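You operate a simulated robot arm through the tools that you are given. There is no shell and no other tool. Be economical: measure what you need, move in short steps, check, and stop when the job is done.

The job below is to be done with a simulated two-armed robot. You get a single attempt, and the scene is never put back.

Task
Lock the cabinet door, plug the cable port and clear the alarm.
Fine: rubber stopper into the port; one press of the yellow button; leave the cabinet running as it is set.

It is judged by the outcome, as a careful person would: the job done as asked, and still so three seconds after it is handed in. It fails if anything else is knocked over, pushed out of place, dropped, spilled or broken. Lids that push on must go on centred and level and be pressed home; caps that screw on are set level and turned clockwise until they are tight.

Robot
Two 7-joint arms with two-finger parallel grippers on one trunk, on a base that drives. Base frame: it is fixed to the floor where the robot stands at the start and does not move with it; the origin is under the middle of the robot, x ahead of it, y to its left, z up. Units: m, degrees, N and s.
The left shoulder is at the start at [0.02, 0.138, 1.275], the right one opposite. With the tool pointing down near the work surface each hand reaches from about 0.1 to 0.46 m from the robot's upright axis, wherever it stands, measured 20 degrees to its own side. Places, roughly: cable port [1.1, -0.1, 0.8]; climate cabinet door [0.6, 0.1, 1]; climate light switch [1.1, -0.2, 0.9]; climate run switch [1, -0.1, 0.9]; door lever [0.5, 0, 0.9]; humidity knob [1.1, -0.2, 1]; rubber stopper [1.25, -0.25, 0.75]; temperature knob [1.1, -0.2, 1.1]; yellow reset button [1.1, -0.2, 0.9]. Payload 1.57 kg a hand.
Tool frame (each hand has its own): the origin (TCP) lies between the finger pads and is the grasp point; the fingertips stand 0.03 m ahead of it; z points along the fingers, y is the line along which they close. The gripper opens to 0.08 m. The fingers are 0.017 m wide and 0.012 m thick; the gripper's body (0.04 by 0.082 m) begins 0.08 m behind the TCP.
Orientation is told as [roll, pitch, yaw] about the base's x, y, z axes, in that order, counted from this pose: with the fingers straight down and closing along the base's y, the tool's x points along the base's -x, its y along +y and its z along -z.

Tools
- The arms move only by the tool play_rows. It takes "left_steps", "right_steps" or both (then of equal length, played together; a hand with none holds still); each is text: rows parted by semicolons, each of 6 numbers parted by spaces: the shift along the tool's x, y, z in m, then the turn, a rotation vector about the tool's x, y, z in degrees. In form: dx dy dz ax ay az; .... A call has 1 to 8 rows; each row shifts and turns the commanded pose from where the row before left it, along the tool's axes as they then stand. "left_gripper" and "right_gripper" are, for a hand that has rows, the finger opening in m, from 0 to 0.08, set as the call begins (left out, the last holds). A row lasts 0.2 s, in which the tool goes at most 0.05 m and 8.6 degrees; a call with a longer step from one row to the next is refused whole, and so is a gripper value outside its range. A pose out of reach is approached as far as the arm can. The call stops where the force on the tool passes 40 N (or 10 N more than at its start, if that is more) or the arm is blocked; 0.2 s more then pass. The fingers move at their own pace (about 0.045 m/s each) and stop on an object; they squeeze with about 23 N. The grip force told is the motor's: it shows also when the fingers shut on nothing. Time passes only in rows, and 0.2 s behind the last, so rows that do not move let the fingers close. The reply holds the time, the measured pose of the TCP, the force on the tool along the base axes, the opening and the grip force, in the units named above and with some noise, with the torque about the TCP (base axes, N m) and any sound that the robot's microphone picked up.
- Cameras (640 x 400 px; columns grow to the right, rows downward): "scene" is now at [0.1923, 0.0244, 1.1771]; the picture's right is [0.27, -0.96, 0.00], its down [-0.36, -0.10, -0.93] and it looks along [0.89, 0.25, -0.37] (base axes); focal length 214 px, centre (320, 200). "left" rides on the left gripper at [0.072, 0.007, -0.122] in its tool frame; the picture's right is [-0.09, 1.00, 0.00], its down [-0.84, -0.08, -0.54] and it looks along [-0.54, -0.05, 0.84] (tool axes); focal length 238 px, centre (320, 200). "right" rides on the right gripper at [0.072, -0.007, -0.122] in its tool frame; the picture's right is [0.09, 1.00, 0.00], its down [-0.84, 0.08, -0.54] and it looks along [-0.54, 0.05, 0.84] (tool axes); focal length 238 px, centre (320, 200). There is no depth. A picture from a camera that has moved, and an enlarged one, comes with that camera's place and axes in the base frame and with its lens.
- camera(camera): a new picture of that camera. It takes no simulated time.
- lift_body(by): slides the trunk up (or, below 0, down) by that many m; the arms and the scene camera ride with it, the base frame stays. It gives what a move gives, with no picture.
- steer(legs): drives the robot by 1 to 6 legs, each [ahead, left, turn to the left] in m, m and degrees, along the robot's own axes; the way and the turn of a leg run together, so that a leg with both is an arc; at most 1.5 m and 180 degrees a leg. The arms and the cameras ride along, it lands a little off, and it stops where it bumps. It gives what a move gives.
- head_to(pan, tilt): turns the head with the scene camera to pan (to the left, within 60 degrees either way) and tilt (down, from -29 to 69), counted from straight ahead of the robot. It gives what a move gives.
- inspect(camera, box): a new picture of the part [left, top, right, bottom] of that camera's present view, enlarged. It takes no simulated time.
- finish_job(): hands the job in; it is judged then, once.

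Work in short steps. Places have to be worked out from the pictures, the camera data and where the tool is seen: move nearer, look again, correct. Check each grasp and each placing, and mend what went wrong. You have 120 turns and 92 pictures in all, those below and enlarged ones among them. Open the grippers and draw the arms clear of the work before you hand the job in, unless the task says otherwise; then end with one line.

The tools are called after "Emit:" as name(argument=value, ...) on one line, values as JSON. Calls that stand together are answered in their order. play_rows: Moves the arms, as the interface text tells. Its arguments: {"type":"object","properties":{"left_steps":{"type":"string"},"left_gripper":{"type":"number"},"right_steps":{"type":"string"},"right_gripper":{"type":"number"}},"required":[]} The other tools are called the same way: lift_body (by) slides the trunk up or down; steer (legs) drives the base; head_to (pan, tilt) turns the head that bears the scene camera; camera (camera) takes a picture; inspect (camera, box) takes an enlarged picture of a part of a camera's view; finish_job () hands the job in.

At the start:

```text
t: 0.0
left_position: [0.332, 0.1857, 1.1396]
left_tcp_rot: [-0.1, 26.1, 0.6]
left_wrist_force: [0.0, 0.4, -0.4]
left_moment: [-0.01, -0.02, -0.01]
left_gripper_width: 0.0801
left_grasp_force: 0.1
right_position: [0.3051, -0.1215, 1.1554]
right_tcp_rot: [-0.1, 27.0, -0.6]
right_wrist_force: [-0.4, -0.1, -0.2]
right_moment: [0.06, -0.01, 0.01]
right_gripper_width: 0.0799
right_grasp_force: 0.0
trunk travel left (down, up): [-0.65, 0.59]
robot x, y, heading: [0.0017, 0.0021, 0.2]
head pan, tilt: [15.8, 21.9]
```

scene: 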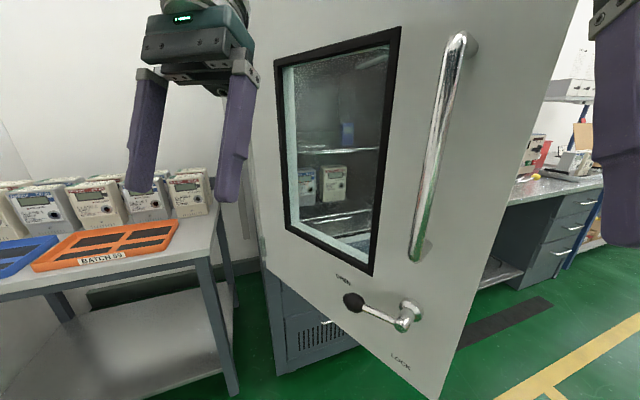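
right: 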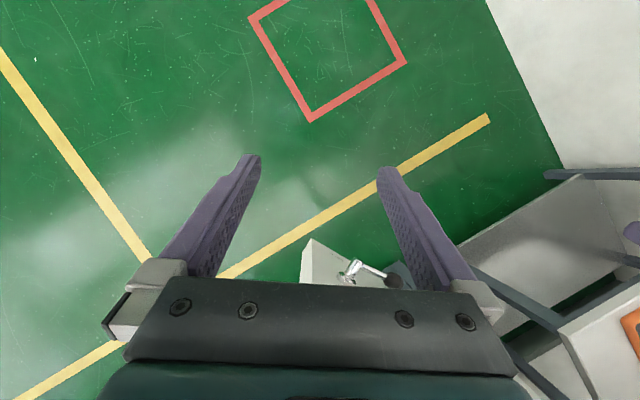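
left: 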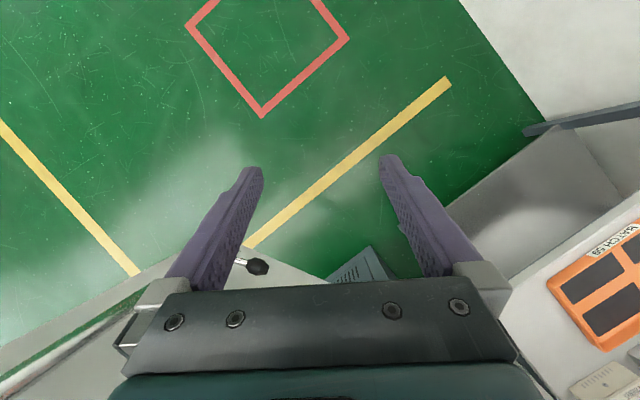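

The door stands ajar, with its hinge to the left and its free edge near. I look around before moving.

Emit:
head_to(pan=-20, tilt=20)

Emit:
camera(camera="scene")

Emit:
head_to(pan=5, tilt=45)

Emit:
camera(camera="scene")

```text
t: 1.0
left_position: [0.3298, 0.1854, 1.1393]
left_tcp_rot: [0.0, 26.1, 0.6]
left_wrist_force: [0.2, 0.4, -0.7]
left_moment: [0.02, 0.04, -0.01]
left_gripper_width: 0.0799
left_grasp_force: 0.0
right_position: [0.305, -0.122, 1.154]
right_tcp_rot: [-0.1, 27.1, -0.5]
right_wrist_force: [-0.4, 0.4, -0.2]
right_moment: [-0.01, -0.01, -0.04]
right_gripper_width: 0.0801
right_grasp_force: 0.0
trunk travel left (down, up): [-0.65, 0.59]
robot x, y, heading: [0.0007, 0.001, 0.2]
head pan, tilt: [-20.0, 20.0]
```

```text
88 pictures are left
camera scene: at [0.1905, -0.0327, 1.1803], right [-0.34, -0.94, 0.0], down [-0.32, 0.12, -0.94], along [0.88, -0.32, -0.34], focal length 214 px, centre (320, 200)
```

scene: 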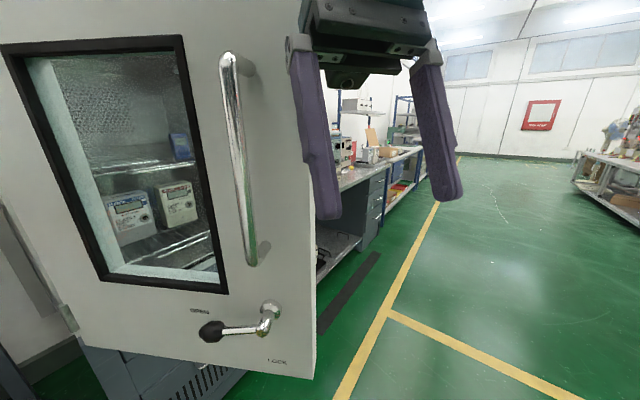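

```text
t: 1.9
left_position: [0.3307, 0.1852, 1.1391]
left_tcp_rot: [0.0, 26.1, 0.7]
left_wrist_force: [-0.4, 0.1, 0.0]
left_moment: [-0.01, -0.02, -0.01]
left_gripper_width: 0.0798
left_grasp_force: 0.0
right_position: [0.3047, -0.1221, 1.155]
right_tcp_rot: [-0.1, 27.1, -0.5]
right_wrist_force: [-0.4, -0.4, -0.5]
right_moment: [0.0, 0.0, -0.02]
right_gripper_width: 0.0798
right_grasp_force: 0.0
trunk travel left (down, up): [-0.65, 0.59]
robot x, y, heading: [-0.0009, -0.0008, -0.1]
head pan, tilt: [5.0, 45.0]
```

```text
87 pictures are left
camera scene: at [0.184, 0.0061, 1.1417], right [0.09, -1.0, 0.0], down [-0.7, -0.06, -0.71], along [0.71, 0.06, -0.71], focal length 214 px, centre (320, 200)
```

scene: 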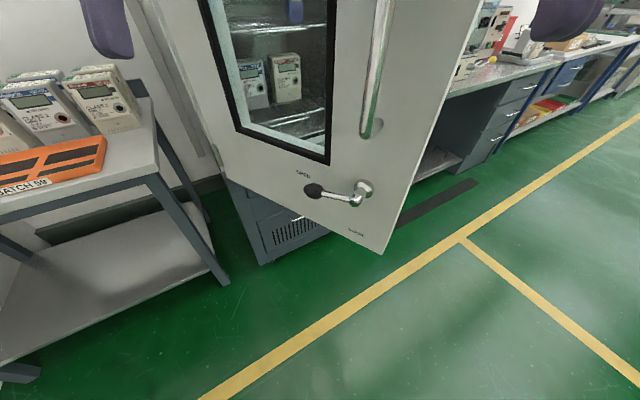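

The lever pivot works out near [0.47,-0.04,0.885]. The door hinge is near [0.65,0.31] and the door is about 60° open. I back off a little, then turn the right hand to point forward for pushing.

Emit:
steer(legs=[[-0.2, 0, 0]])

Emit:
play_rows(right_steps="-0.0161 0 0.0052 0 -8.5 0; -0.0152 0 0.0076 0 -8.5 0; -0.0139 0 0.0097 0 -8.5 0; -0.0123 0 0.0117 0 -8.5 0; -0.0104 0 0.0134 0 -8.5 0; -0.0084 0 0.0148 0 -8.5 0; -0.0061 0 0.0159 0 -8.5 0; -0.0037 0 0.0165 0 -8.5 0", right_gripper=0)

Emit:
play_rows(right_steps="-0.0012 0 0.0169 0 -8.5 0; 0.0013 0 0.0169 0 -8.5 0; 0.0038 0 0.0165 0 -8.5 0; 0.0062 0 0.0158 0 -8.5 0; 0.0085 0 0.0147 0 -8.5 0; 0.0106 0 0.0133 0 -6.5 0")

Emit:
head_to(pan=0, tilt=20)

Emit:
camera(camera="scene")

```text
t: 3.5
left_position: [0.1301, 0.1849, 1.1388]
left_tcp_rot: [0.0, 26.1, 0.4]
left_wrist_force: [0.3, -0.2, -0.8]
left_moment: [0.0, -0.03, 0.02]
left_gripper_width: 0.0797
left_grasp_force: 0.0
right_position: [0.1021, -0.1234, 1.1545]
right_tcp_rot: [-0.1, 27.1, -0.9]
right_wrist_force: [0.0, -0.4, 0.3]
right_moment: [-0.02, 0.02, 0.03]
right_gripper_width: 0.08
right_grasp_force: 0.2
trunk travel left (down, up): [-0.65, 0.59]
robot x, y, heading: [-0.2031, 0.0026, -0.3]
head pan, tilt: [5.0, 45.0]
```

```text
t: 5.3
left_position: [0.1305, 0.1856, 1.1397]
left_tcp_rot: [0.0, 26.1, 0.4]
left_wrist_force: [-0.4, -0.7, 0.5]
left_moment: [0.02, 0.02, -0.02]
left_gripper_width: 0.0798
left_grasp_force: 0.0
right_position: [0.2003, -0.1249, 1.0587]
right_tcp_rot: [0.0, -41.0, -0.6]
right_wrist_force: [-0.1, -1.3, 0.2]
right_moment: [0.03, 0.02, 0.03]
right_gripper_width: 0.0001
right_grasp_force: 21.3
trunk travel left (down, up): [-0.65, 0.59]
robot x, y, heading: [-0.2012, 0.0011, -0.2]
head pan, tilt: [5.0, 45.0]
```

```text
t: 6.7
left_position: [0.1296, 0.1849, 1.1387]
left_tcp_rot: [0.0, 26.2, 0.5]
left_wrist_force: [-0.5, -0.1, -0.4]
left_moment: [0.0, -0.01, 0.0]
left_gripper_width: 0.0799
left_grasp_force: 0.0
right_position: [0.2541, -0.0052, 1.0821]
right_tcp_rot: [-10.3, -89.6, 8.9]
right_wrist_force: [-0.1, 0.6, -0.2]
right_moment: [-0.01, -0.01, 0.02]
right_gripper_width: 0.0003
right_grasp_force: 21.2
right hand out of reach, approached as far as the arm can: row 2, 3, 4, 5, 6
trunk travel left (down, up): [-0.65, 0.59]
robot x, y, heading: [-0.1976, 0.0026, -0.3]
head pan, tilt: [5.0, 45.0]
```

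```text
t: 7.6
left_position: [0.1299, 0.1841, 1.1395]
left_tcp_rot: [-0.1, 26.1, 0.5]
left_wrist_force: [-0.1, 0.6, 0.4]
left_moment: [0.0, 0.01, 0.01]
left_gripper_width: 0.0798
left_grasp_force: 0.0
right_position: [0.2526, -0.0052, 1.0812]
right_tcp_rot: [-9.0, -89.4, 7.7]
right_wrist_force: [0.7, 0.8, -0.3]
right_moment: [0.0, 0.01, 0.02]
right_gripper_width: 0.0
right_grasp_force: 21.4
trunk travel left (down, up): [-0.65, 0.59]
robot x, y, heading: [-0.2027, 0.0001, -0.2]
head pan, tilt: [0.0, 20.0]
```

```text
86 pictures are left
camera scene: at [-0.0058, -0.0012, 1.1802], right [0.0, -1.0, 0.0], down [-0.34, 0.0, -0.94], along [0.94, 0.0, -0.34], focal length 214 px, centre (320, 200)
```

scene: 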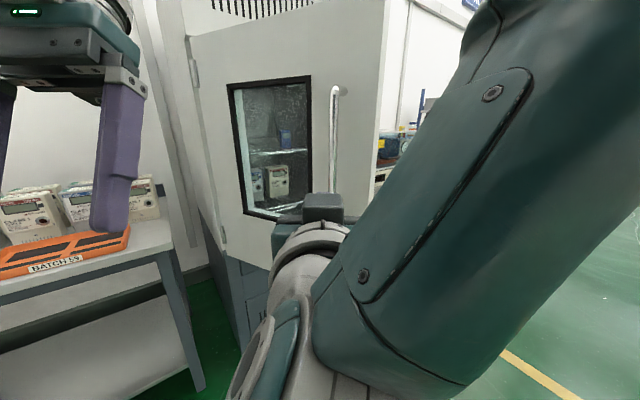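

The forward-pointing pose is out of reach with the shoulder this high. I lower the trunk and play a null row to see whether it becomes reachable.

Emit:
lift_body(by=-0.25)

Emit:
play_rows(right_steps="0 0 0 0 0 0")

```text
t: 10.2
left_position: [0.1299, 0.1851, 0.89]
left_tcp_rot: [0.0, 26.1, 0.3]
left_wrist_force: [-0.4, -0.2, -0.6]
left_moment: [0.03, 0.01, -0.03]
left_gripper_width: 0.0801
left_grasp_force: 0.0
right_position: [0.253, -0.0059, 0.8303]
right_tcp_rot: [-9.3, -89.5, 8.1]
right_wrist_force: [1.3, 0.7, -0.1]
right_moment: [0.01, 0.03, 0.01]
right_gripper_width: 0.0
right_grasp_force: 21.6
trunk travel left (down, up): [-0.4, 0.84]
robot x, y, heading: [-0.2035, 0.0009, -0.6]
head pan, tilt: [0.0, 20.0]
```

```text
t: 10.6
left_position: [0.1296, 0.1852, 0.8896]
left_tcp_rot: [0.0, 26.0, 0.4]
left_wrist_force: [-0.5, -0.7, 1.2]
left_moment: [0.0, 0.0, 0.02]
left_gripper_width: 0.0801
left_grasp_force: 0.0
right_position: [0.2525, -0.0059, 0.8314]
right_tcp_rot: [-9.4, -89.4, 8.2]
right_wrist_force: [-0.1, 0.3, 0.2]
right_moment: [0.03, 0.0, -0.01]
right_gripper_width: 0.0001
right_grasp_force: 21.6
trunk travel left (down, up): [-0.4, 0.84]
robot x, y, heading: [-0.2023, -0.0004, -0.4]
head pan, tilt: [0.0, 20.0]
```

The hand held still. I try raising it and moving it right towards shoulder height while staying level.

Emit:
play_rows(right_steps="-0.03 -0.03 0 0 0 0; -0.03 -0.03 0 0 0 0; -0.03 -0.03 0 0 0 0; -0.03 -0.03 0 0 0 0")

Emit:
camera(camera="scene")

```text
t: 11.3
left_position: [0.1294, 0.1851, 0.889]
left_tcp_rot: [0.1, 26.2, 0.4]
left_wrist_force: [0.3, 0.4, 0.7]
left_moment: [0.02, -0.01, 0.01]
left_gripper_width: 0.08
left_grasp_force: 0.2
right_position: [0.1941, -0.0347, 0.8076]
right_tcp_rot: [-9.3, -76.0, 14.3]
right_wrist_force: [0.4, 0.4, 0.1]
right_moment: [-0.03, 0.0, 0.01]
right_gripper_width: 0.0001
right_grasp_force: 21.1
right hand out of reach, approached as far as the arm can: row 2, 3
trunk travel left (down, up): [-0.4, 0.84]
robot x, y, heading: [-0.203, 0.002, -0.2]
head pan, tilt: [0.0, 20.0]
stopped in row 3 (right hand): the arm was blocked; the commanded pose is now the measured one
```

```text
85 pictures are left
camera scene: at [-0.0057, -0.0015, 0.9303], right [0.0, -1.0, 0.0], down [-0.34, 0.0, -0.94], along [0.94, 0.0, -0.34], focal length 214 px, centre (320, 200)
```

scene: 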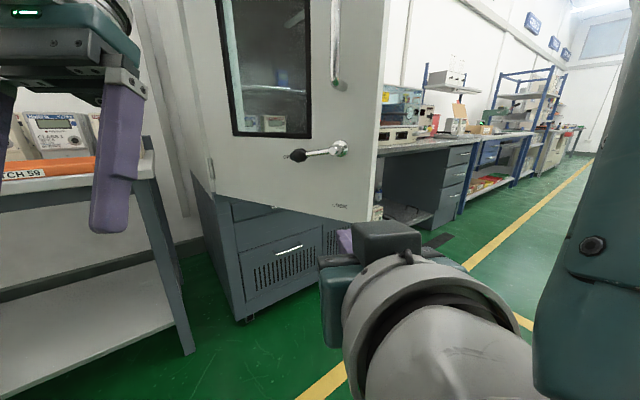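

The arm got blocked close to the body. I go right and forward while easing the pitch back.

Emit:
play_rows(right_steps="-0.005 -0.03 0.01 0 6 0; -0.005 -0.03 0.01 0 6 0; -0.005 -0.03 0.01 0 4 0; -0.005 -0.03 0.01 0 0 0")

Emit:
play_rows(right_steps="-0.01 -0.02 0.02 0 0 0; -0.01 -0.02 0.02 0 0 0; -0.01 -0.02 0.02 0 0 0")

```text
t: 11.9
left_position: [0.1291, 0.184, 0.8886]
left_tcp_rot: [0.0, 26.1, 0.3]
left_wrist_force: [-0.2, -0.6, 0.0]
left_moment: [-0.03, -0.02, -0.01]
left_gripper_width: 0.0802
left_grasp_force: 0.1
right_position: [0.1528, -0.0241, 0.7429]
right_tcp_rot: [-8.5, -56.3, 22.8]
right_wrist_force: [-0.3, -0.6, -0.2]
right_moment: [0.04, 0.03, 0.0]
right_gripper_width: 0.0001
right_grasp_force: 21.4
right hand out of reach, approached as far as the arm can: row 1
trunk travel left (down, up): [-0.4, 0.84]
robot x, y, heading: [-0.2024, 0.0024, -0.2]
head pan, tilt: [0.0, 20.0]
stopped in row 2 (right hand): the arm was blocked; the commanded pose is now the measured one
```

```text
t: 12.9
left_position: [0.1289, 0.1854, 0.8886]
left_tcp_rot: [0.0, 26.2, 0.4]
left_wrist_force: [0.1, 0.0, -0.2]
left_moment: [-0.01, 0.01, 0.01]
left_gripper_width: 0.0802
left_grasp_force: 0.0
right_position: [0.2028, -0.0296, 0.7219]
right_tcp_rot: [-5.7, -50.6, 21.6]
right_wrist_force: [-0.3, -0.6, -0.4]
right_moment: [-0.03, -0.02, 0.01]
right_gripper_width: 0.0001
right_grasp_force: 21.3
right hand out of reach, approached as far as the arm can: row 1, 2, 3
trunk travel left (down, up): [-0.4, 0.84]
robot x, y, heading: [-0.2041, -0.0003, 0.2]
head pan, tilt: [0.0, 20.0]
stopped in row 3 (right hand): the arm was blocked; the commanded pose is now the measured one
```

I look at how the right arm is folded to see what blocks it.

Emit:
head_to(pan=-35, tilt=40)

Emit:
camera(camera="scene")

```text
t: 13.9
left_position: [0.1303, 0.1851, 0.8898]
left_tcp_rot: [0.0, 26.2, 0.4]
left_wrist_force: [0.3, -0.3, -0.2]
left_moment: [-0.04, 0.0, -0.02]
left_gripper_width: 0.08
left_grasp_force: 0.1
right_position: [0.2014, -0.0297, 0.7226]
right_tcp_rot: [-5.7, -50.6, 21.4]
right_wrist_force: [0.9, -0.3, 0.3]
right_moment: [-0.01, 0.02, -0.01]
right_gripper_width: 0.0
right_grasp_force: 21.2
trunk travel left (down, up): [-0.4, 0.84]
robot x, y, heading: [-0.2, 0.0009, -0.3]
head pan, tilt: [-35.0, 40.0]
```

```text
84 pictures are left
camera scene: at [-0.0294, -0.0498, 0.8989], right [-0.58, -0.82, 0.0], down [-0.53, 0.37, -0.77], along [0.63, -0.44, -0.64], focal length 214 px, centre (320, 200)
```

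scene: 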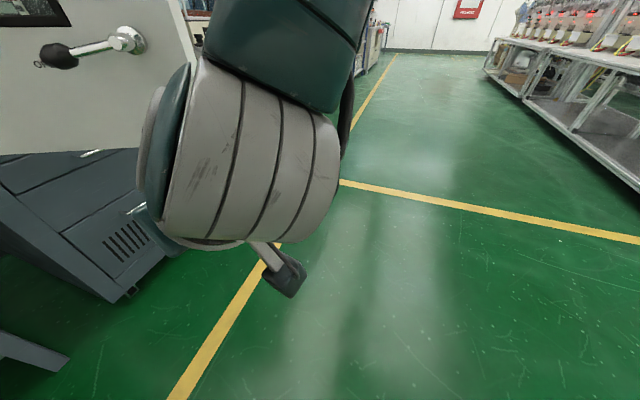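

The elbow is folded forward. I unwind towards the starting hand attitude, raising the hand and moving it to the right.

Emit:
play_rows(right_steps="-0.015 -0.01 -0.013 0 8 0; -0.013 -0.01 -0.015 0 8 0; -0.011 -0.01 -0.017 0 8 0; -0.008 -0.015 -0.018 0 8 0; -0.006 -0.015 -0.019 0 8 0; -0.003 -0.015 -0.02 0 8 0")

```text
t: 14.5
left_position: [0.1296, 0.1851, 0.8899]
left_tcp_rot: [0.1, 26.3, 0.3]
left_wrist_force: [-0.3, 0.1, 0.1]
left_moment: [-0.02, -0.03, 0.05]
left_gripper_width: 0.08
left_grasp_force: 0.0
right_position: [0.1312, -0.0395, 0.674]
right_tcp_rot: [-0.4, -25.8, 18.5]
right_wrist_force: [-0.7, 0.4, 0.3]
right_moment: [0.0, 0.0, 0.01]
right_gripper_width: 0.0
right_grasp_force: 21.7
trunk travel left (down, up): [-0.4, 0.84]
robot x, y, heading: [-0.1999, 0.0016, 0.0]
head pan, tilt: [-35.0, 40.0]
stopped in row 2 (right hand): the arm was blocked; the commanded pose is now the measured one
```

It turned but sank, and was blocked again. I continue with smaller steps, mainly unwinding the rotation.

Emit:
play_rows(right_steps="0 0 0 0 5 0; 0 0 0 0 5 0; 0 0 0 0 5 0; 0 0 0 0 5 0; 0 0 0 0 5 0; 0 0 0 0 5 0")

Emit:
play_rows(right_steps="0 0 -0.02 0 0 0; 0 0 -0.02 0 0 0; 0 0 -0.02 0 0 0; 0 0 -0.02 0 0 0; 0 0 -0.02 0 0 0; 0 0 -0.02 0 0 0")

Emit:
camera(camera="scene")

```text
t: 15.9
left_position: [0.1298, 0.1849, 0.8891]
left_tcp_rot: [0.0, 26.2, 0.4]
left_wrist_force: [0.1, -0.5, -0.2]
left_moment: [0.02, 0.03, 0.01]
left_gripper_width: 0.0801
left_grasp_force: 0.1
right_position: [0.1329, -0.0385, 0.6748]
right_tcp_rot: [-0.2, 4.2, 18.3]
right_wrist_force: [-0.5, 0.2, -0.6]
right_moment: [0.0, 0.02, -0.02]
right_gripper_width: 0.0001
right_grasp_force: 21.1
trunk travel left (down, up): [-0.4, 0.84]
robot x, y, heading: [-0.2023, 0.0019, -0.0]
head pan, tilt: [-35.0, 40.0]
```

```text
t: 17.3
left_position: [0.1297, 0.1832, 0.8892]
left_tcp_rot: [0.1, 26.1, 0.4]
left_wrist_force: [-0.6, 0.5, -0.4]
left_moment: [-0.01, 0.02, -0.01]
left_gripper_width: 0.0799
left_grasp_force: 0.0
right_position: [0.1381, -0.0374, 0.7932]
right_tcp_rot: [-0.4, 4.1, 18.3]
right_wrist_force: [0.7, 0.3, -0.3]
right_moment: [-0.02, 0.03, 0.02]
right_gripper_width: 0.0001
right_grasp_force: 21.3
trunk travel left (down, up): [-0.4, 0.84]
robot x, y, heading: [-0.1998, 0.0027, -0.1]
head pan, tilt: [-35.0, 40.0]
```

```text
83 pictures are left
camera scene: at [-0.0294, -0.0499, 0.8989], right [-0.58, -0.82, 0.0], down [-0.53, 0.37, -0.77], along [0.63, -0.44, -0.64], focal length 214 px, centre (320, 200)
```

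scene: 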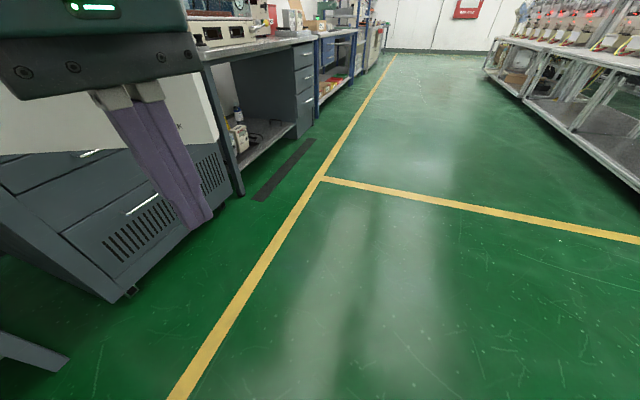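

The arm is free and pointing down again. I straighten the yaw, move it out to the right, then try pitching up while extending further forward.

Emit:
play_rows(right_steps="0 -0.03 0 0 0 6; 0 -0.03 0 0 0 6; 0 -0.03 0 0 0 6; -0.02 -0.03 0 0 0 0; -0.03 -0.02 0 0 0 0; -0.03 0 0 0 0 0")

Emit:
play_rows(right_steps="-0.02 0 0 0 -8 0; -0.02 0 0.003 0 -8 0; -0.02 0 0.006 0 -8 0; -0.018 0 0.008 0 -8 0; -0.017 0 0.011 0 -8 0; -0.015 0 0.013 0 -8 0")

```text
t: 18.7
left_position: [0.1298, 0.1846, 0.889]
left_tcp_rot: [0.0, 26.2, 0.5]
left_wrist_force: [-0.7, -0.8, 0.2]
left_moment: [0.03, -0.01, 0.02]
left_gripper_width: 0.0801
left_grasp_force: 0.1
right_position: [0.2396, -0.1744, 0.7881]
right_tcp_rot: [-1.6, 3.9, 0.4]
right_wrist_force: [-0.1, 0.5, -0.5]
right_moment: [-0.01, 0.02, -0.02]
right_gripper_width: 0.0
right_grasp_force: 21.2
trunk travel left (down, up): [-0.4, 0.84]
robot x, y, heading: [-0.2022, 0.0017, 0.0]
head pan, tilt: [-35.0, 40.0]
```

```text
t: 20.1
left_position: [0.1303, 0.1852, 0.8889]
left_tcp_rot: [0.0, 26.2, 0.5]
left_wrist_force: [-0.5, 0.3, -0.1]
left_moment: [0.02, 0.01, -0.02]
left_gripper_width: 0.0799
left_grasp_force: 0.0
right_position: [0.3596, -0.1718, 0.7795]
right_tcp_rot: [-2.1, -44.2, 1.9]
right_wrist_force: [-0.2, -0.3, 0.7]
right_moment: [0.01, 0.0, -0.02]
right_gripper_width: 0.0
right_grasp_force: 21.7
trunk travel left (down, up): [-0.4, 0.84]
robot x, y, heading: [-0.2022, 0.0015, -0.4]
head pan, tilt: [-35.0, 40.0]
```

That works at 0.56 m ahead and pitch -44. I continue to -88 in place.

Emit:
play_rows(right_steps="0 0 0 0 -8 0; 0 0 0 0 -8 0; 0 0 0 0 -8 0; 0 0 0 0 -8 0; 0 0 0 0 -8 0; 0 0 0 0 -5 0")

Emit:
head_to(pan=-5, tilt=25)

Emit:
camera(camera="scene")

```text
t: 21.5
left_position: [0.1301, 0.1848, 0.8889]
left_tcp_rot: [0.0, 26.2, 0.4]
left_wrist_force: [0.3, -1.0, 1.0]
left_moment: [0.02, 0.0, 0.02]
left_gripper_width: 0.08
left_grasp_force: 0.0
right_position: [0.3608, -0.1668, 0.7825]
right_tcp_rot: [-2.5, -58.1, 3.2]
right_wrist_force: [1.2, 0.5, 0.4]
right_moment: [0.01, 0.01, 0.02]
right_gripper_width: 0.0001
right_grasp_force: 21.5
right hand out of reach, approached as far as the arm can: row 2, 3, 4, 5, 6
trunk travel left (down, up): [-0.4, 0.84]
robot x, y, heading: [-0.1995, -0.0007, -0.1]
head pan, tilt: [-35.0, 40.0]
```

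```text
t: 22.4
left_position: [0.1299, 0.1844, 0.8893]
left_tcp_rot: [0.0, 26.2, 0.4]
left_wrist_force: [-0.5, -0.1, 0.9]
left_moment: [-0.01, -0.01, 0.0]
left_gripper_width: 0.0801
left_grasp_force: 0.1
right_position: [0.3606, -0.1666, 0.783]
right_tcp_rot: [-2.5, -58.1, 3.1]
right_wrist_force: [0.0, -0.6, -0.5]
right_moment: [0.0, 0.01, -0.02]
right_gripper_width: 0.0
right_grasp_force: 21.6
trunk travel left (down, up): [-0.4, 0.84]
robot x, y, heading: [-0.2035, 0.0007, -0.3]
head pan, tilt: [-5.0, 25.0]
```

```text
82 pictures are left
camera scene: at [-0.0072, -0.0093, 0.9221], right [-0.09, -1.0, 0.0], down [-0.42, 0.04, -0.91], along [0.9, -0.08, -0.42], focal length 214 px, centre (320, 200)
```

scene: 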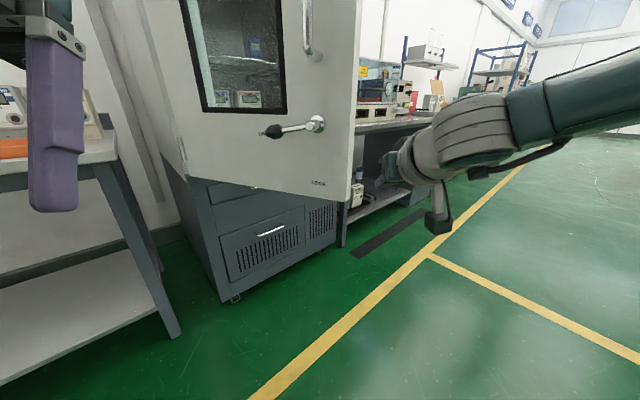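

Pitch reaches -58 here. I raise the hand towards shoulder height to see whether it levels out.

Emit:
play_rows(right_steps="-0.03 0 0 0 0 0; -0.03 0 0 0 0 0; -0.03 0 0 0 0 0; -0.03 0 0 0 0 0; -0.03 0 0 0 0 0")

```text
t: 23.6
left_position: [0.1314, 0.1846, 0.8906]
left_tcp_rot: [0.0, 26.3, 0.3]
left_wrist_force: [0.1, 0.0, -0.1]
left_moment: [0.02, 0.0, -0.01]
left_gripper_width: 0.08
left_grasp_force: 0.1
right_position: [0.4386, -0.1642, 0.912]
right_tcp_rot: [-2.4, -58.1, 3.1]
right_wrist_force: [-0.8, 0.6, 0.2]
right_moment: [0.0, 0.02, -0.02]
right_gripper_width: 0.0
right_grasp_force: 21.2
trunk travel left (down, up): [-0.4, 0.84]
robot x, y, heading: [-0.1997, -0.0021, -0.1]
head pan, tilt: [-5.0, 25.0]
```

The shift was along the reached pose's axes, so the command follows the reached pose. I rotate further from here.

Emit:
play_rows(right_steps="0 0 0 0 -8 0; 0 0 0 0 -8 0; 0 0 0 0 -8 0; 0 0 0 0 -6 0")

```text
t: 24.6
left_position: [0.1292, 0.1853, 0.8906]
left_tcp_rot: [0.0, 26.3, 0.5]
left_wrist_force: [0.2, -0.2, -0.5]
left_moment: [0.0, -0.01, -0.04]
left_gripper_width: 0.0799
left_grasp_force: 0.0
right_position: [0.4395, -0.1634, 0.9112]
right_tcp_rot: [-4.8, -74.2, 5.6]
right_wrist_force: [-0.4, -0.3, 0.0]
right_moment: [-0.01, -0.02, 0.0]
right_gripper_width: 0.0
right_grasp_force: 20.9
right hand out of reach, approached as far as the arm can: row 3, 4
trunk travel left (down, up): [-0.4, 0.84]
robot x, y, heading: [-0.2027, -0.0013, -0.1]
head pan, tilt: [-5.0, 25.0]
```

Near shoulder height the hand can be almost level. I lower the trunk 0.1 so the push point is below the lever, tuck the left hand back, then back off and slide left until the fist is in front of the door.

Emit:
play_rows(left_steps="0.034 0 -0.005 0 0 0; 0.034 0 -0.005 0 0 0; 0.034 0 -0.005 0 0 0")

Emit:
steer(legs=[[-0.12, 0, 0], [0, 0.11, 0]])

Emit:
lift_body(by=-0.1)

Emit:
camera(camera="scene")

```text
t: 25.5
left_position: [0.0268, 0.1829, 0.9108]
left_tcp_rot: [1.1, 36.0, 0.5]
left_wrist_force: [-0.1, 0.7, 0.0]
left_moment: [0.0, 0.01, 0.04]
left_gripper_width: 0.0798
left_grasp_force: 0.0
right_position: [0.4399, -0.1649, 0.9118]
right_tcp_rot: [-4.8, -74.0, 5.6]
right_wrist_force: [0.0, -0.3, -0.8]
right_moment: [0.01, 0.01, 0.01]
right_gripper_width: 0.0
right_grasp_force: 21.2
trunk travel left (down, up): [-0.4, 0.84]
robot x, y, heading: [-0.2024, -0.0007, -0.1]
head pan, tilt: [-5.0, 25.0]
stopped in row 3 (left hand): the arm was blocked; the commanded pose is now the measured one
```

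```text
t: 27.6
left_position: [-0.0938, 0.2932, 0.9104]
left_tcp_rot: [1.1, 36.1, 0.2]
left_wrist_force: [-0.1, -0.1, -0.2]
left_moment: [-0.02, -0.03, -0.03]
left_gripper_width: 0.0799
left_grasp_force: 0.0
right_position: [0.3176, -0.0542, 0.9118]
right_tcp_rot: [-4.6, -74.1, 5.1]
right_wrist_force: [0.4, 1.0, -0.5]
right_moment: [0.02, -0.01, 0.03]
right_gripper_width: 0.0
right_grasp_force: 21.8
trunk travel left (down, up): [-0.4, 0.84]
robot x, y, heading: [-0.3234, 0.1131, -0.6]
head pan, tilt: [-5.0, 25.0]
```

```text
t: 28.9
left_position: [-0.0917, 0.2931, 0.8105]
left_tcp_rot: [1.2, 35.9, 0.2]
left_wrist_force: [-0.1, -0.3, 0.4]
left_moment: [-0.01, -0.01, 0.01]
left_gripper_width: 0.0801
left_grasp_force: 0.1
right_position: [0.3161, -0.0545, 0.8119]
right_tcp_rot: [-4.8, -74.1, 5.3]
right_wrist_force: [0.3, -0.2, -0.1]
right_moment: [-0.05, 0.02, 0.0]
right_gripper_width: 0.0
right_grasp_force: 21.2
trunk travel left (down, up): [-0.3, 0.94]
robot x, y, heading: [-0.3253, 0.1139, -0.6]
head pan, tilt: [-5.0, 25.0]
```

```text
81 pictures are left
camera scene: at [-0.128, 0.1016, 0.8222], right [-0.1, -1.0, 0.0], down [-0.42, 0.04, -0.91], along [0.9, -0.09, -0.42], focal length 214 px, centre (320, 200)
```

scene: 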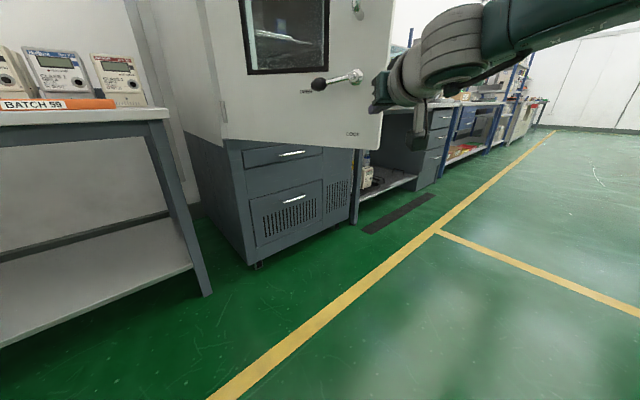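

The corner of the door re-estimates to [0.45,-0.12,0.705], with the hinge near [0.62,0.33]. The fist is in front of the door's lower part, so I shift left slightly and drive ahead to make contact and push.

Emit:
steer(legs=[[0.02, 0.03, 0], [0.2, 0, 0]])

Emit:
camera(camera="scene")

```text
t: 31.0
left_position: [0.1331, 0.3214, 0.8104]
left_tcp_rot: [1.3, 36.0, 0.3]
left_wrist_force: [-1.0, 0.5, -0.2]
left_moment: [0.05, 0.0, -0.02]
left_gripper_width: 0.0801
left_grasp_force: 0.0
right_position: [0.543, -0.0261, 0.8118]
right_tcp_rot: [-4.8, -74.1, 5.4]
right_wrist_force: [-0.4, -0.7, -0.3]
right_moment: [-0.03, 0.01, -0.02]
right_gripper_width: 0.0002
right_grasp_force: 21.4
trunk travel left (down, up): [-0.3, 0.94]
robot x, y, heading: [-0.0959, 0.1381, -0.5]
head pan, tilt: [-5.0, 25.0]
```

```text
80 pictures are left
camera scene: at [0.0977, 0.1306, 0.8222], right [-0.09, -1.0, 0.0], down [-0.42, 0.04, -0.91], along [0.9, -0.08, -0.42], focal length 214 px, centre (320, 200)
```

scene: 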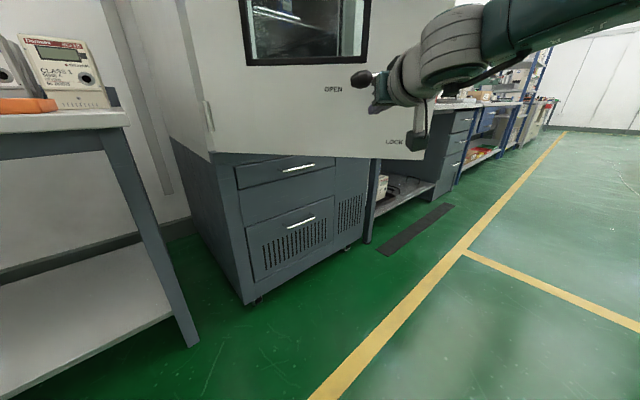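

The door is swinging shut with the push. I continue.

Emit:
steer(legs=[[0.15, 0, 0]])

Emit:
camera(camera="scene")

```text
t: 32.3
left_position: [0.2817, 0.3208, 0.8097]
left_tcp_rot: [1.1, 36.0, 0.3]
left_wrist_force: [-0.1, 0.4, 0.2]
left_moment: [0.01, 0.02, 0.01]
left_gripper_width: 0.0799
left_grasp_force: 0.0
right_position: [0.6935, -0.0251, 0.8116]
right_tcp_rot: [-4.7, -74.2, 5.4]
right_wrist_force: [0.0, 0.5, -0.2]
right_moment: [0.0, 0.01, 0.03]
right_gripper_width: 0.0
right_grasp_force: 21.5
trunk travel left (down, up): [-0.3, 0.94]
robot x, y, heading: [0.0516, 0.1414, -0.4]
head pan, tilt: [-5.0, 25.0]
```

```text
79 pictures are left
camera scene: at [0.2475, 0.1297, 0.8222], right [-0.09, -1.0, 0.0], down [-0.42, 0.04, -0.91], along [0.9, -0.08, -0.42], focal length 214 px, centre (320, 200)
```

scene: 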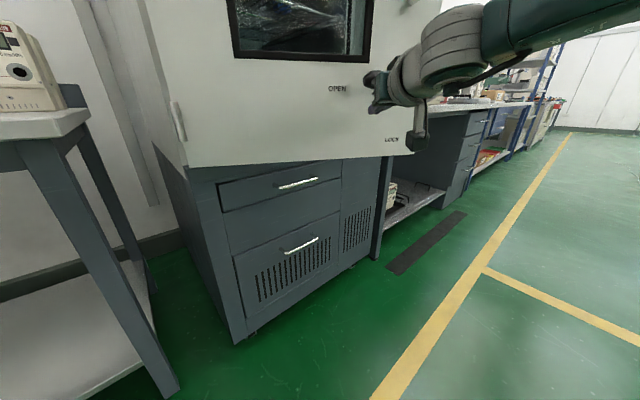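

I check the lever from the right hand camera, since the wrist now hides it.

Emit:
camera(camera="right")

```text
78 pictures are left
camera right: at [0.5551, -0.0359, 0.7761], right [-0.04, 0.99, -0.11], down [-0.29, 0.1, 0.95], along [0.95, 0.07, 0.29], focal length 238 px, centre (320, 200)
```

right: 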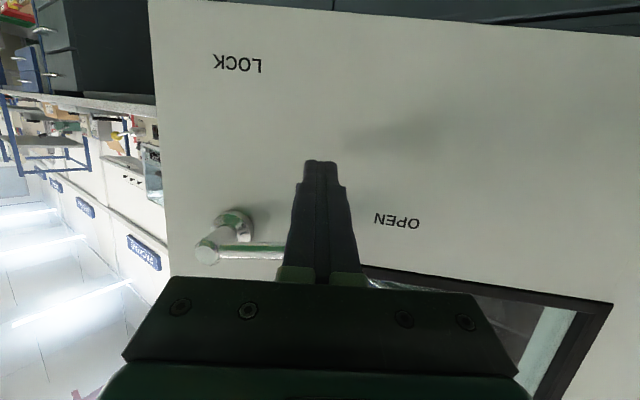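

The lever is still at OPEN and lies just above the fingers. I lower 3 cm for clearance and push on to closing.

Emit:
lift_body(by=-0.03)

Emit:
steer(legs=[[0.1, 0, 0]])

Emit:
camera(camera="right")

Emit:
camera(camera="scene")

```text
t: 33.1
left_position: [0.2816, 0.3217, 0.7801]
left_tcp_rot: [1.1, 36.0, 0.4]
left_wrist_force: [-0.7, 0.7, -0.4]
left_moment: [0.0, -0.01, -0.03]
left_gripper_width: 0.0801
left_grasp_force: 0.1
right_position: [0.6931, -0.026, 0.7811]
right_tcp_rot: [-4.8, -74.1, 5.5]
right_wrist_force: [-1.0, -0.3, -0.1]
right_moment: [-0.01, 0.0, -0.01]
right_gripper_width: 0.0001
right_grasp_force: 21.6
trunk travel left (down, up): [-0.27, 0.97]
robot x, y, heading: [0.0532, 0.1386, -0.4]
head pan, tilt: [-5.0, 25.0]
```

```text
t: 34.2
left_position: [0.3825, 0.3212, 0.781]
left_tcp_rot: [1.1, 36.0, 0.4]
left_wrist_force: [0.0, 0.4, 0.0]
left_moment: [0.01, 0.01, 0.01]
left_gripper_width: 0.0797
left_grasp_force: 0.2
right_position: [0.7941, -0.0252, 0.7812]
right_tcp_rot: [-4.9, -74.2, 5.5]
right_wrist_force: [0.0, -0.4, -0.1]
right_moment: [0.04, 0.0, -0.02]
right_gripper_width: 0.0001
right_grasp_force: 21.6
trunk travel left (down, up): [-0.27, 0.97]
robot x, y, heading: [0.1533, 0.1443, -0.3]
head pan, tilt: [-5.0, 25.0]
```

```text
77 pictures are left
camera right: at [0.6563, -0.0358, 0.746], right [-0.04, 0.99, -0.11], down [-0.29, 0.1, 0.95], along [0.95, 0.07, 0.29], focal length 238 px, centre (320, 200)
```

right: 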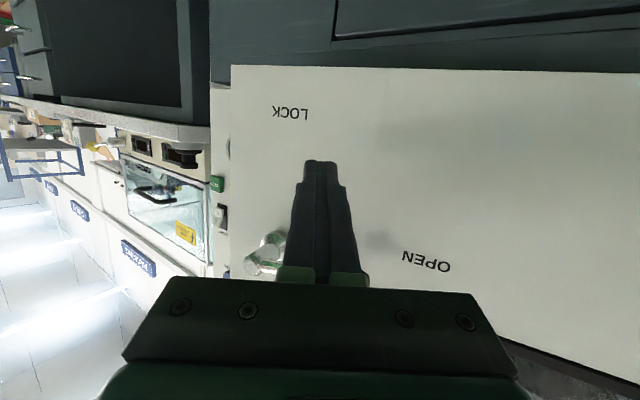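

```text
76 pictures are left
camera scene: at [0.3486, 0.1294, 0.7922], right [-0.09, -1.0, 0.0], down [-0.42, 0.04, -0.91], along [0.9, -0.08, -0.42], focal length 214 px, centre (320, 200)
```

scene: 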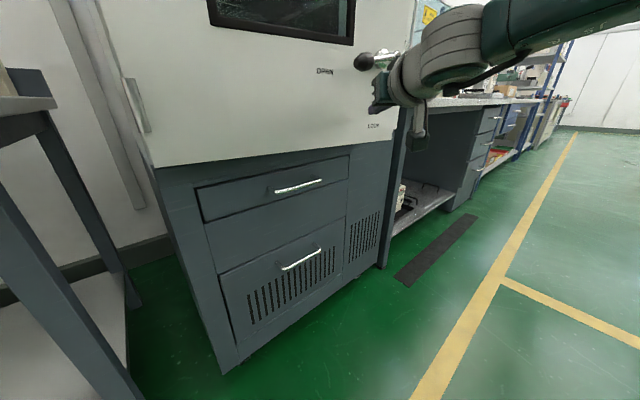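

The control column is now showing beside the door and the door is nearly shut. I advance in small steps.

Emit:
steer(legs=[[0.04, 0, 0]])

Emit:
camera(camera="right")

```text
t: 35.1
left_position: [0.423, 0.3208, 0.7802]
left_tcp_rot: [1.2, 36.0, 0.4]
left_wrist_force: [0.1, 1.1, 0.6]
left_moment: [-0.01, 0.0, 0.04]
left_gripper_width: 0.0799
left_grasp_force: 0.0
right_position: [0.8341, -0.0252, 0.7792]
right_tcp_rot: [-4.9, -73.9, 5.6]
right_wrist_force: [0.4, 0.9, 0.6]
right_moment: [0.0, -0.01, 0.01]
right_gripper_width: 0.0
right_grasp_force: 21.7
trunk travel left (down, up): [-0.27, 0.97]
robot x, y, heading: [0.1926, 0.1418, -0.2]
head pan, tilt: [-5.0, 25.0]
```

```text
75 pictures are left
camera right: at [0.6959, -0.0357, 0.7457], right [-0.04, 0.99, -0.11], down [-0.29, 0.1, 0.95], along [0.96, 0.07, 0.29], focal length 238 px, centre (320, 200)
```

right: 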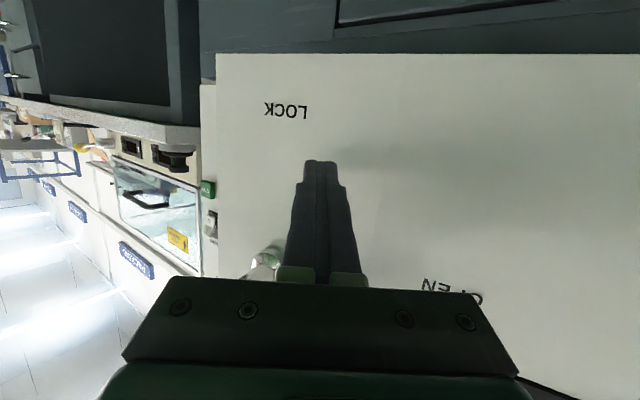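

There is still no contact load, so it isn't fully shut. I go on another 3 cm.

Emit:
steer(legs=[[0.03, 0, 0]])

Emit:
camera(camera="scene")

```text
t: 36.0
left_position: [0.4511, 0.3218, 0.7797]
left_tcp_rot: [1.0, 36.2, 0.5]
left_wrist_force: [0.0, -0.5, -0.4]
left_moment: [0.04, 0.02, 0.0]
left_gripper_width: 0.08
left_grasp_force: 0.1
right_position: [0.8627, -0.026, 0.7803]
right_tcp_rot: [-4.9, -73.9, 5.5]
right_wrist_force: [-0.5, -0.5, -0.1]
right_moment: [0.03, -0.05, 0.01]
right_gripper_width: 0.0001
right_grasp_force: 21.3
trunk travel left (down, up): [-0.27, 0.97]
robot x, y, heading: [0.2211, 0.1368, -0.5]
head pan, tilt: [-5.0, 25.0]
```

```text
74 pictures are left
camera scene: at [0.4174, 0.1294, 0.792], right [-0.09, -1.0, 0.0], down [-0.42, 0.04, -0.91], along [0.9, -0.08, -0.42], focal length 214 px, centre (320, 200)
```

scene: 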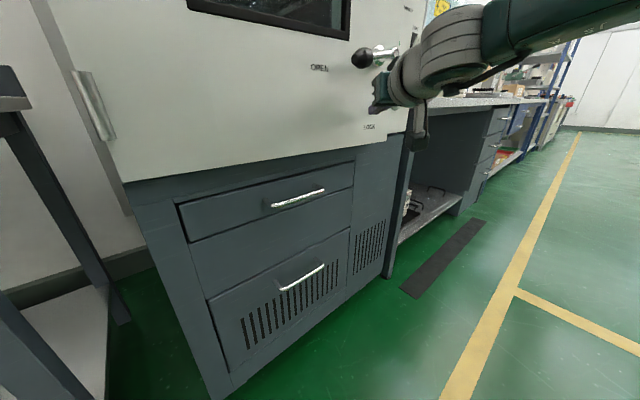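

By the vanishing points the door now lies parallel to the cabinet front. I press it with the arm to feel whether it is home.

Emit:
play_rows(right_steps="-0.003 0 0.01 0 0 0; -0.003 0 0.01 0 0 0; -0.003 0 0.01 0 0 0")

Emit:
inspect(camera="right", box=[120, 0, 440, 200])

```text
t: 36.8
left_position: [0.4521, 0.3215, 0.7799]
left_tcp_rot: [1.0, 36.0, 0.6]
left_wrist_force: [-0.9, -0.1, 0.9]
left_moment: [-0.03, 0.01, -0.02]
left_gripper_width: 0.0799
left_grasp_force: 0.1
right_position: [0.8957, -0.0238, 0.7796]
right_tcp_rot: [-4.7, -74.1, 5.4]
right_wrist_force: [-0.4, 0.3, 0.6]
right_moment: [0.01, 0.0, -0.03]
right_gripper_width: 0.0001
right_grasp_force: 21.6
trunk travel left (down, up): [-0.27, 0.97]
robot x, y, heading: [0.223, 0.1377, -0.2]
head pan, tilt: [-5.0, 25.0]
```

```text
2.00 times, centred on (280, 100) of right
camera zoom: at [0.7578, -0.034, 0.745], right [-0.04, 0.99, -0.11], down [-0.29, 0.09, 0.95], along [0.95, 0.07, 0.29], focal length 477 px, centre (400, 400)
```

zoom: 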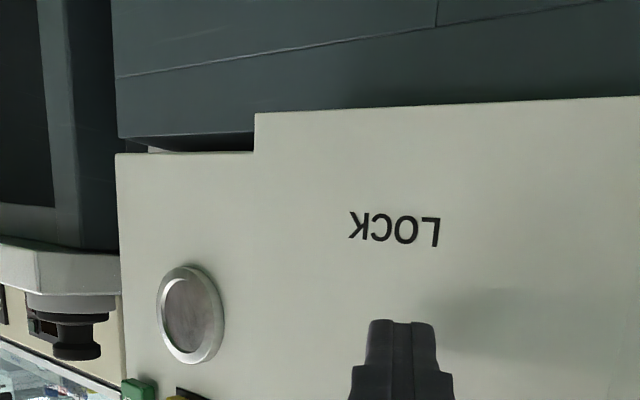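

There is still no load. The cable port ring shows beside the door's edge. I keep pressing.

Emit:
play_rows(right_steps="-0.003 0 0.01 0 0 0; -0.003 0 0.01 0 0 0; -0.003 0 0.01 0 0 0; -0.003 0 0.01 0 0 0")

Emit:
camera(camera="right")

```text
t: 37.8
left_position: [0.4516, 0.3228, 0.7806]
left_tcp_rot: [1.2, 36.0, 0.4]
left_wrist_force: [-0.3, 0.7, 0.0]
left_moment: [0.02, -0.01, 0.02]
left_gripper_width: 0.08
left_grasp_force: 0.0
right_position: [0.9034, -0.0249, 0.7794]
right_tcp_rot: [-4.8, -74.1, 5.6]
right_wrist_force: [-0.3, -0.4, 0.3]
right_moment: [0.0, 0.01, 0.03]
right_gripper_width: 0.0
right_grasp_force: 21.2
right hand out of reach, approached as far as the arm can: row 1, 2, 3, 4
trunk travel left (down, up): [-0.27, 0.97]
robot x, y, heading: [0.2228, 0.137, -0.1]
head pan, tilt: [-5.0, 25.0]
```

```text
72 pictures are left
camera right: at [0.7643, -0.0353, 0.7449], right [-0.04, 0.99, -0.11], down [-0.29, 0.1, 0.95], along [0.95, 0.07, 0.29], focal length 238 px, centre (320, 200)
```

right: 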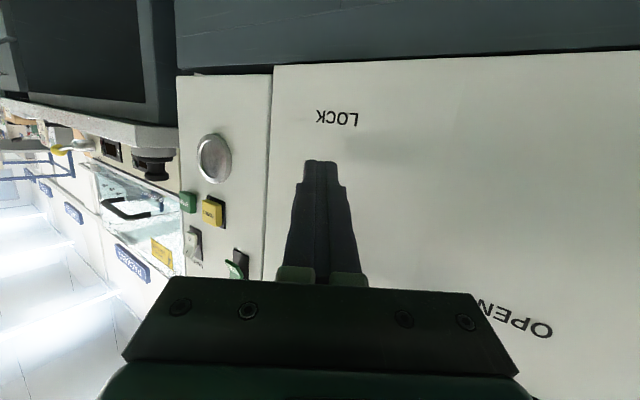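

The arm is at its reach limit, so I drive the base ahead slightly to press on.

Emit:
steer(legs=[[0.025, 0, 0]])

Emit:
camera(camera="right")

```text
t: 38.6
left_position: [0.4764, 0.3213, 0.7805]
left_tcp_rot: [1.1, 36.1, 0.5]
left_wrist_force: [0.0, 0.0, -1.2]
left_moment: [0.01, 0.02, 0.0]
left_gripper_width: 0.0801
left_grasp_force: 0.0
right_position: [0.9271, -0.025, 0.7789]
right_tcp_rot: [-5.0, -74.0, 5.6]
right_wrist_force: [-0.8, 0.0, -0.2]
right_moment: [0.0, 0.01, 0.01]
right_gripper_width: 0.0
right_grasp_force: 21.4
trunk travel left (down, up): [-0.27, 0.97]
robot x, y, heading: [0.2501, 0.1348, -0.2]
head pan, tilt: [-5.0, 25.0]
```

```text
71 pictures are left
camera right: at [0.7888, -0.0354, 0.7446], right [-0.04, 0.99, -0.11], down [-0.29, 0.1, 0.95], along [0.96, 0.07, 0.29], focal length 238 px, centre (320, 200)
```

right: 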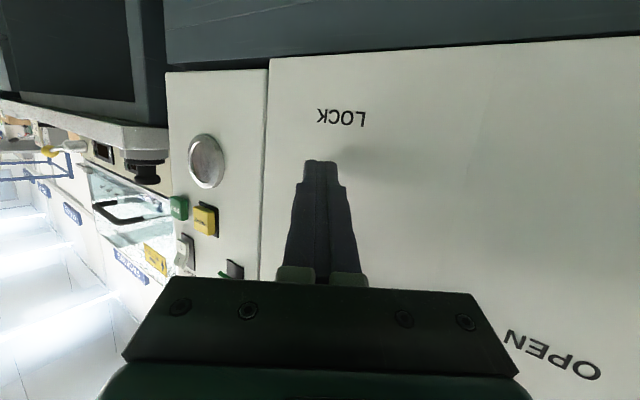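

Still no load, and the door's edge looks nearly flush with the column. I push on.

Emit:
steer(legs=[[0.025, 0, 0]])

Emit:
camera(camera="right")

```text
t: 39.4
left_position: [0.4875, 0.3195, 0.779]
left_tcp_rot: [1.0, 36.3, 0.4]
left_wrist_force: [-0.5, -0.8, 0.2]
left_moment: [-0.02, 0.0, 0.04]
left_gripper_width: 0.0801
left_grasp_force: 0.1
right_position: [0.9375, -0.0259, 0.7766]
right_tcp_rot: [-4.8, -73.8, 5.5]
right_wrist_force: [-23.4, -0.7, 3.1]
right_moment: [0.01, -0.05, 0.19]
right_gripper_width: 0.0001
right_grasp_force: 21.0
trunk travel left (down, up): [-0.27, 0.97]
robot x, y, heading: [0.2644, 0.1385, -0.5]
head pan, tilt: [-5.0, 25.0]
stopped in leg 1: the force on the tool passed its limit at 124 N (the readings are from after the stop); the commanded pose is now the measured one
```

```text
70 pictures are left
camera right: at [0.7986, -0.0358, 0.743], right [-0.04, 0.99, -0.11], down [-0.29, 0.09, 0.95], along [0.96, 0.07, 0.28], focal length 238 px, centre (320, 200)
```

right: 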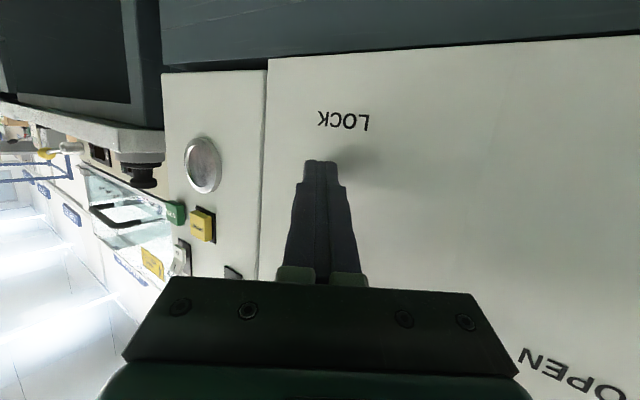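

The door is shut against its stop. I'll face the cabinet squarely for the lever, port and button: back off, slide right, then turn left about 40°.

Emit:
steer(legs=[[-0.15, 0, 0], [0, -0.5, 0], [0, 0, 40]])

Emit:
head_to(pan=0, tilt=5)

Emit:
camera(camera="scene")

```text
t: 45.3
left_position: [0.1642, -0.0816, 0.7804]
left_tcp_rot: [1.1, 35.9, 41.7]
left_wrist_force: [-0.1, -0.6, -0.2]
left_moment: [0.01, 0.0, 0.03]
left_gripper_width: 0.0801
left_grasp_force: 0.0
right_position: [0.7309, -0.0434, 0.7801]
right_tcp_rot: [-4.8, -74.1, 46.8]
right_wrist_force: [0.3, 0.0, 1.1]
right_moment: [0.01, -0.02, -0.03]
right_gripper_width: 0.0
right_grasp_force: 21.3
trunk travel left (down, up): [-0.27, 0.97]
robot x, y, heading: [0.1114, -0.3723, 40.8]
head pan, tilt: [-5.0, 25.0]
```

```text
t: 46.1
left_position: [0.1648, -0.0809, 0.7811]
left_tcp_rot: [1.1, 36.1, 41.7]
left_wrist_force: [0.5, 0.0, 0.7]
left_moment: [-0.01, -0.02, -0.02]
left_gripper_width: 0.0802
left_grasp_force: 0.2
right_position: [0.7305, -0.0439, 0.7819]
right_tcp_rot: [-4.8, -74.1, 46.9]
right_wrist_force: [-0.1, 0.5, 0.1]
right_moment: [-0.01, -0.03, -0.01]
right_gripper_width: 0.0002
right_grasp_force: 21.4
trunk travel left (down, up): [-0.27, 0.97]
robot x, y, heading: [0.1111, -0.3695, 40.9]
head pan, tilt: [0.0, 5.0]
```

```text
69 pictures are left
camera scene: at [0.2605, -0.2447, 0.8245], right [0.66, -0.75, 0.0], down [-0.07, -0.06, -1.0], along [0.75, 0.65, -0.09], focal length 214 px, centre (320, 200)
```

scene: 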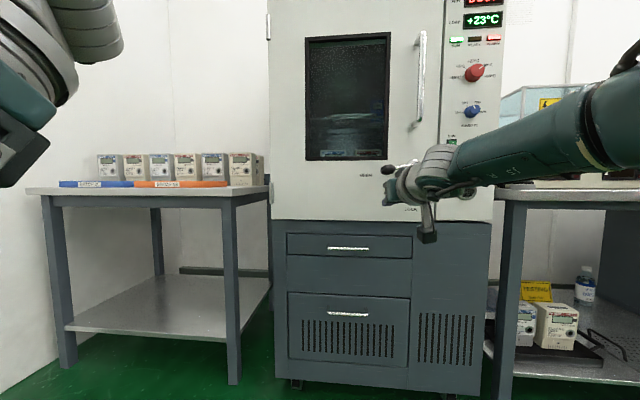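

The cabinet's front heading works out at about 35.5°, so I square up. The wrist hides the lever, so I back off and lower the right hand for a clear view.

Emit:
steer(legs=[[-0.1, 0, -5.4]])

Emit:
play_rows(right_steps="0.03 0 0.008 0 6 0; 0.029 0 0.011 0 6 0; 0.028 0 0.014 0 6 0; 0.026 0 0.017 0 6 0; 0.03 0 0.02 0 6 0; 0.03 0 0.02 0 0 0")

Emit:
head_to(pan=-5, tilt=10)

Emit:
camera(camera="scene")

```text
t: 47.2
left_position: [0.1156, -0.1488, 0.7796]
left_tcp_rot: [1.1, 36.0, 36.2]
left_wrist_force: [-0.5, 0.1, -0.4]
left_moment: [0.04, 0.02, 0.02]
left_gripper_width: 0.0799
left_grasp_force: 0.0
right_position: [0.6833, -0.1658, 0.7814]
right_tcp_rot: [-4.7, -74.2, 41.3]
right_wrist_force: [-0.9, -0.3, -0.4]
right_moment: [0.01, -0.03, -0.04]
right_gripper_width: 0.0
right_grasp_force: 21.3
trunk travel left (down, up): [-0.27, 0.97]
robot x, y, heading: [0.041, -0.4298, 35.4]
head pan, tilt: [0.0, 5.0]
```

```text
t: 48.6
left_position: [0.1138, -0.1492, 0.7809]
left_tcp_rot: [1.1, 36.1, 36.2]
left_wrist_force: [0.3, -1.6, 0.7]
left_moment: [0.0, 0.01, -0.01]
left_gripper_width: 0.0798
left_grasp_force: 0.0
right_position: [0.6231, -0.2381, 0.5641]
right_tcp_rot: [-2.0, -44.2, 37.8]
right_wrist_force: [0.4, -0.1, 0.2]
right_moment: [0.04, -0.04, 0.02]
right_gripper_width: 0.0
right_grasp_force: 21.3
right hand out of reach, approached as far as the arm can: row 1, 2, 3, 4, 5, 6
trunk travel left (down, up): [-0.27, 0.97]
robot x, y, heading: [0.0397, -0.4295, 35.3]
head pan, tilt: [0.0, 5.0]
```

```text
t: 49.3
left_position: [0.1168, -0.1476, 0.781]
left_tcp_rot: [1.2, 36.0, 36.1]
left_wrist_force: [-0.3, 0.5, -0.5]
left_moment: [0.01, 0.0, -0.04]
left_gripper_width: 0.0801
left_grasp_force: 0.0
right_position: [0.6253, -0.2377, 0.5647]
right_tcp_rot: [-2.2, -44.2, 37.8]
right_wrist_force: [-0.1, -0.4, 0.0]
right_moment: [0.05, 0.0, 0.01]
right_gripper_width: 0.0
right_grasp_force: 21.7
trunk travel left (down, up): [-0.27, 0.97]
robot x, y, heading: [0.0345, -0.4284, 35.8]
head pan, tilt: [-5.0, 10.0]
```

```text
68 pictures are left
camera scene: at [0.201, -0.3256, 0.8166], right [0.51, -0.86, 0.0], down [-0.15, -0.09, -0.98], along [0.85, 0.5, -0.17], focal length 214 px, centre (320, 200)
```

scene: 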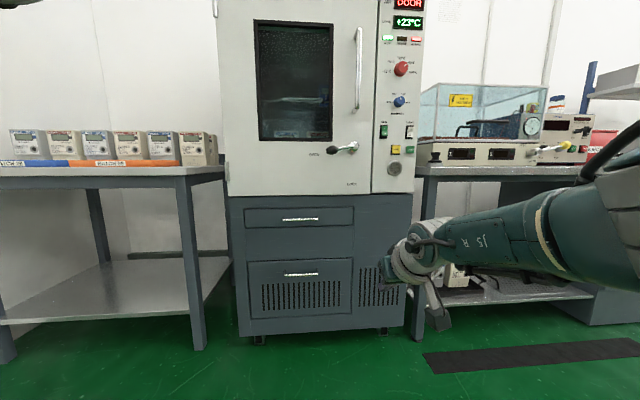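

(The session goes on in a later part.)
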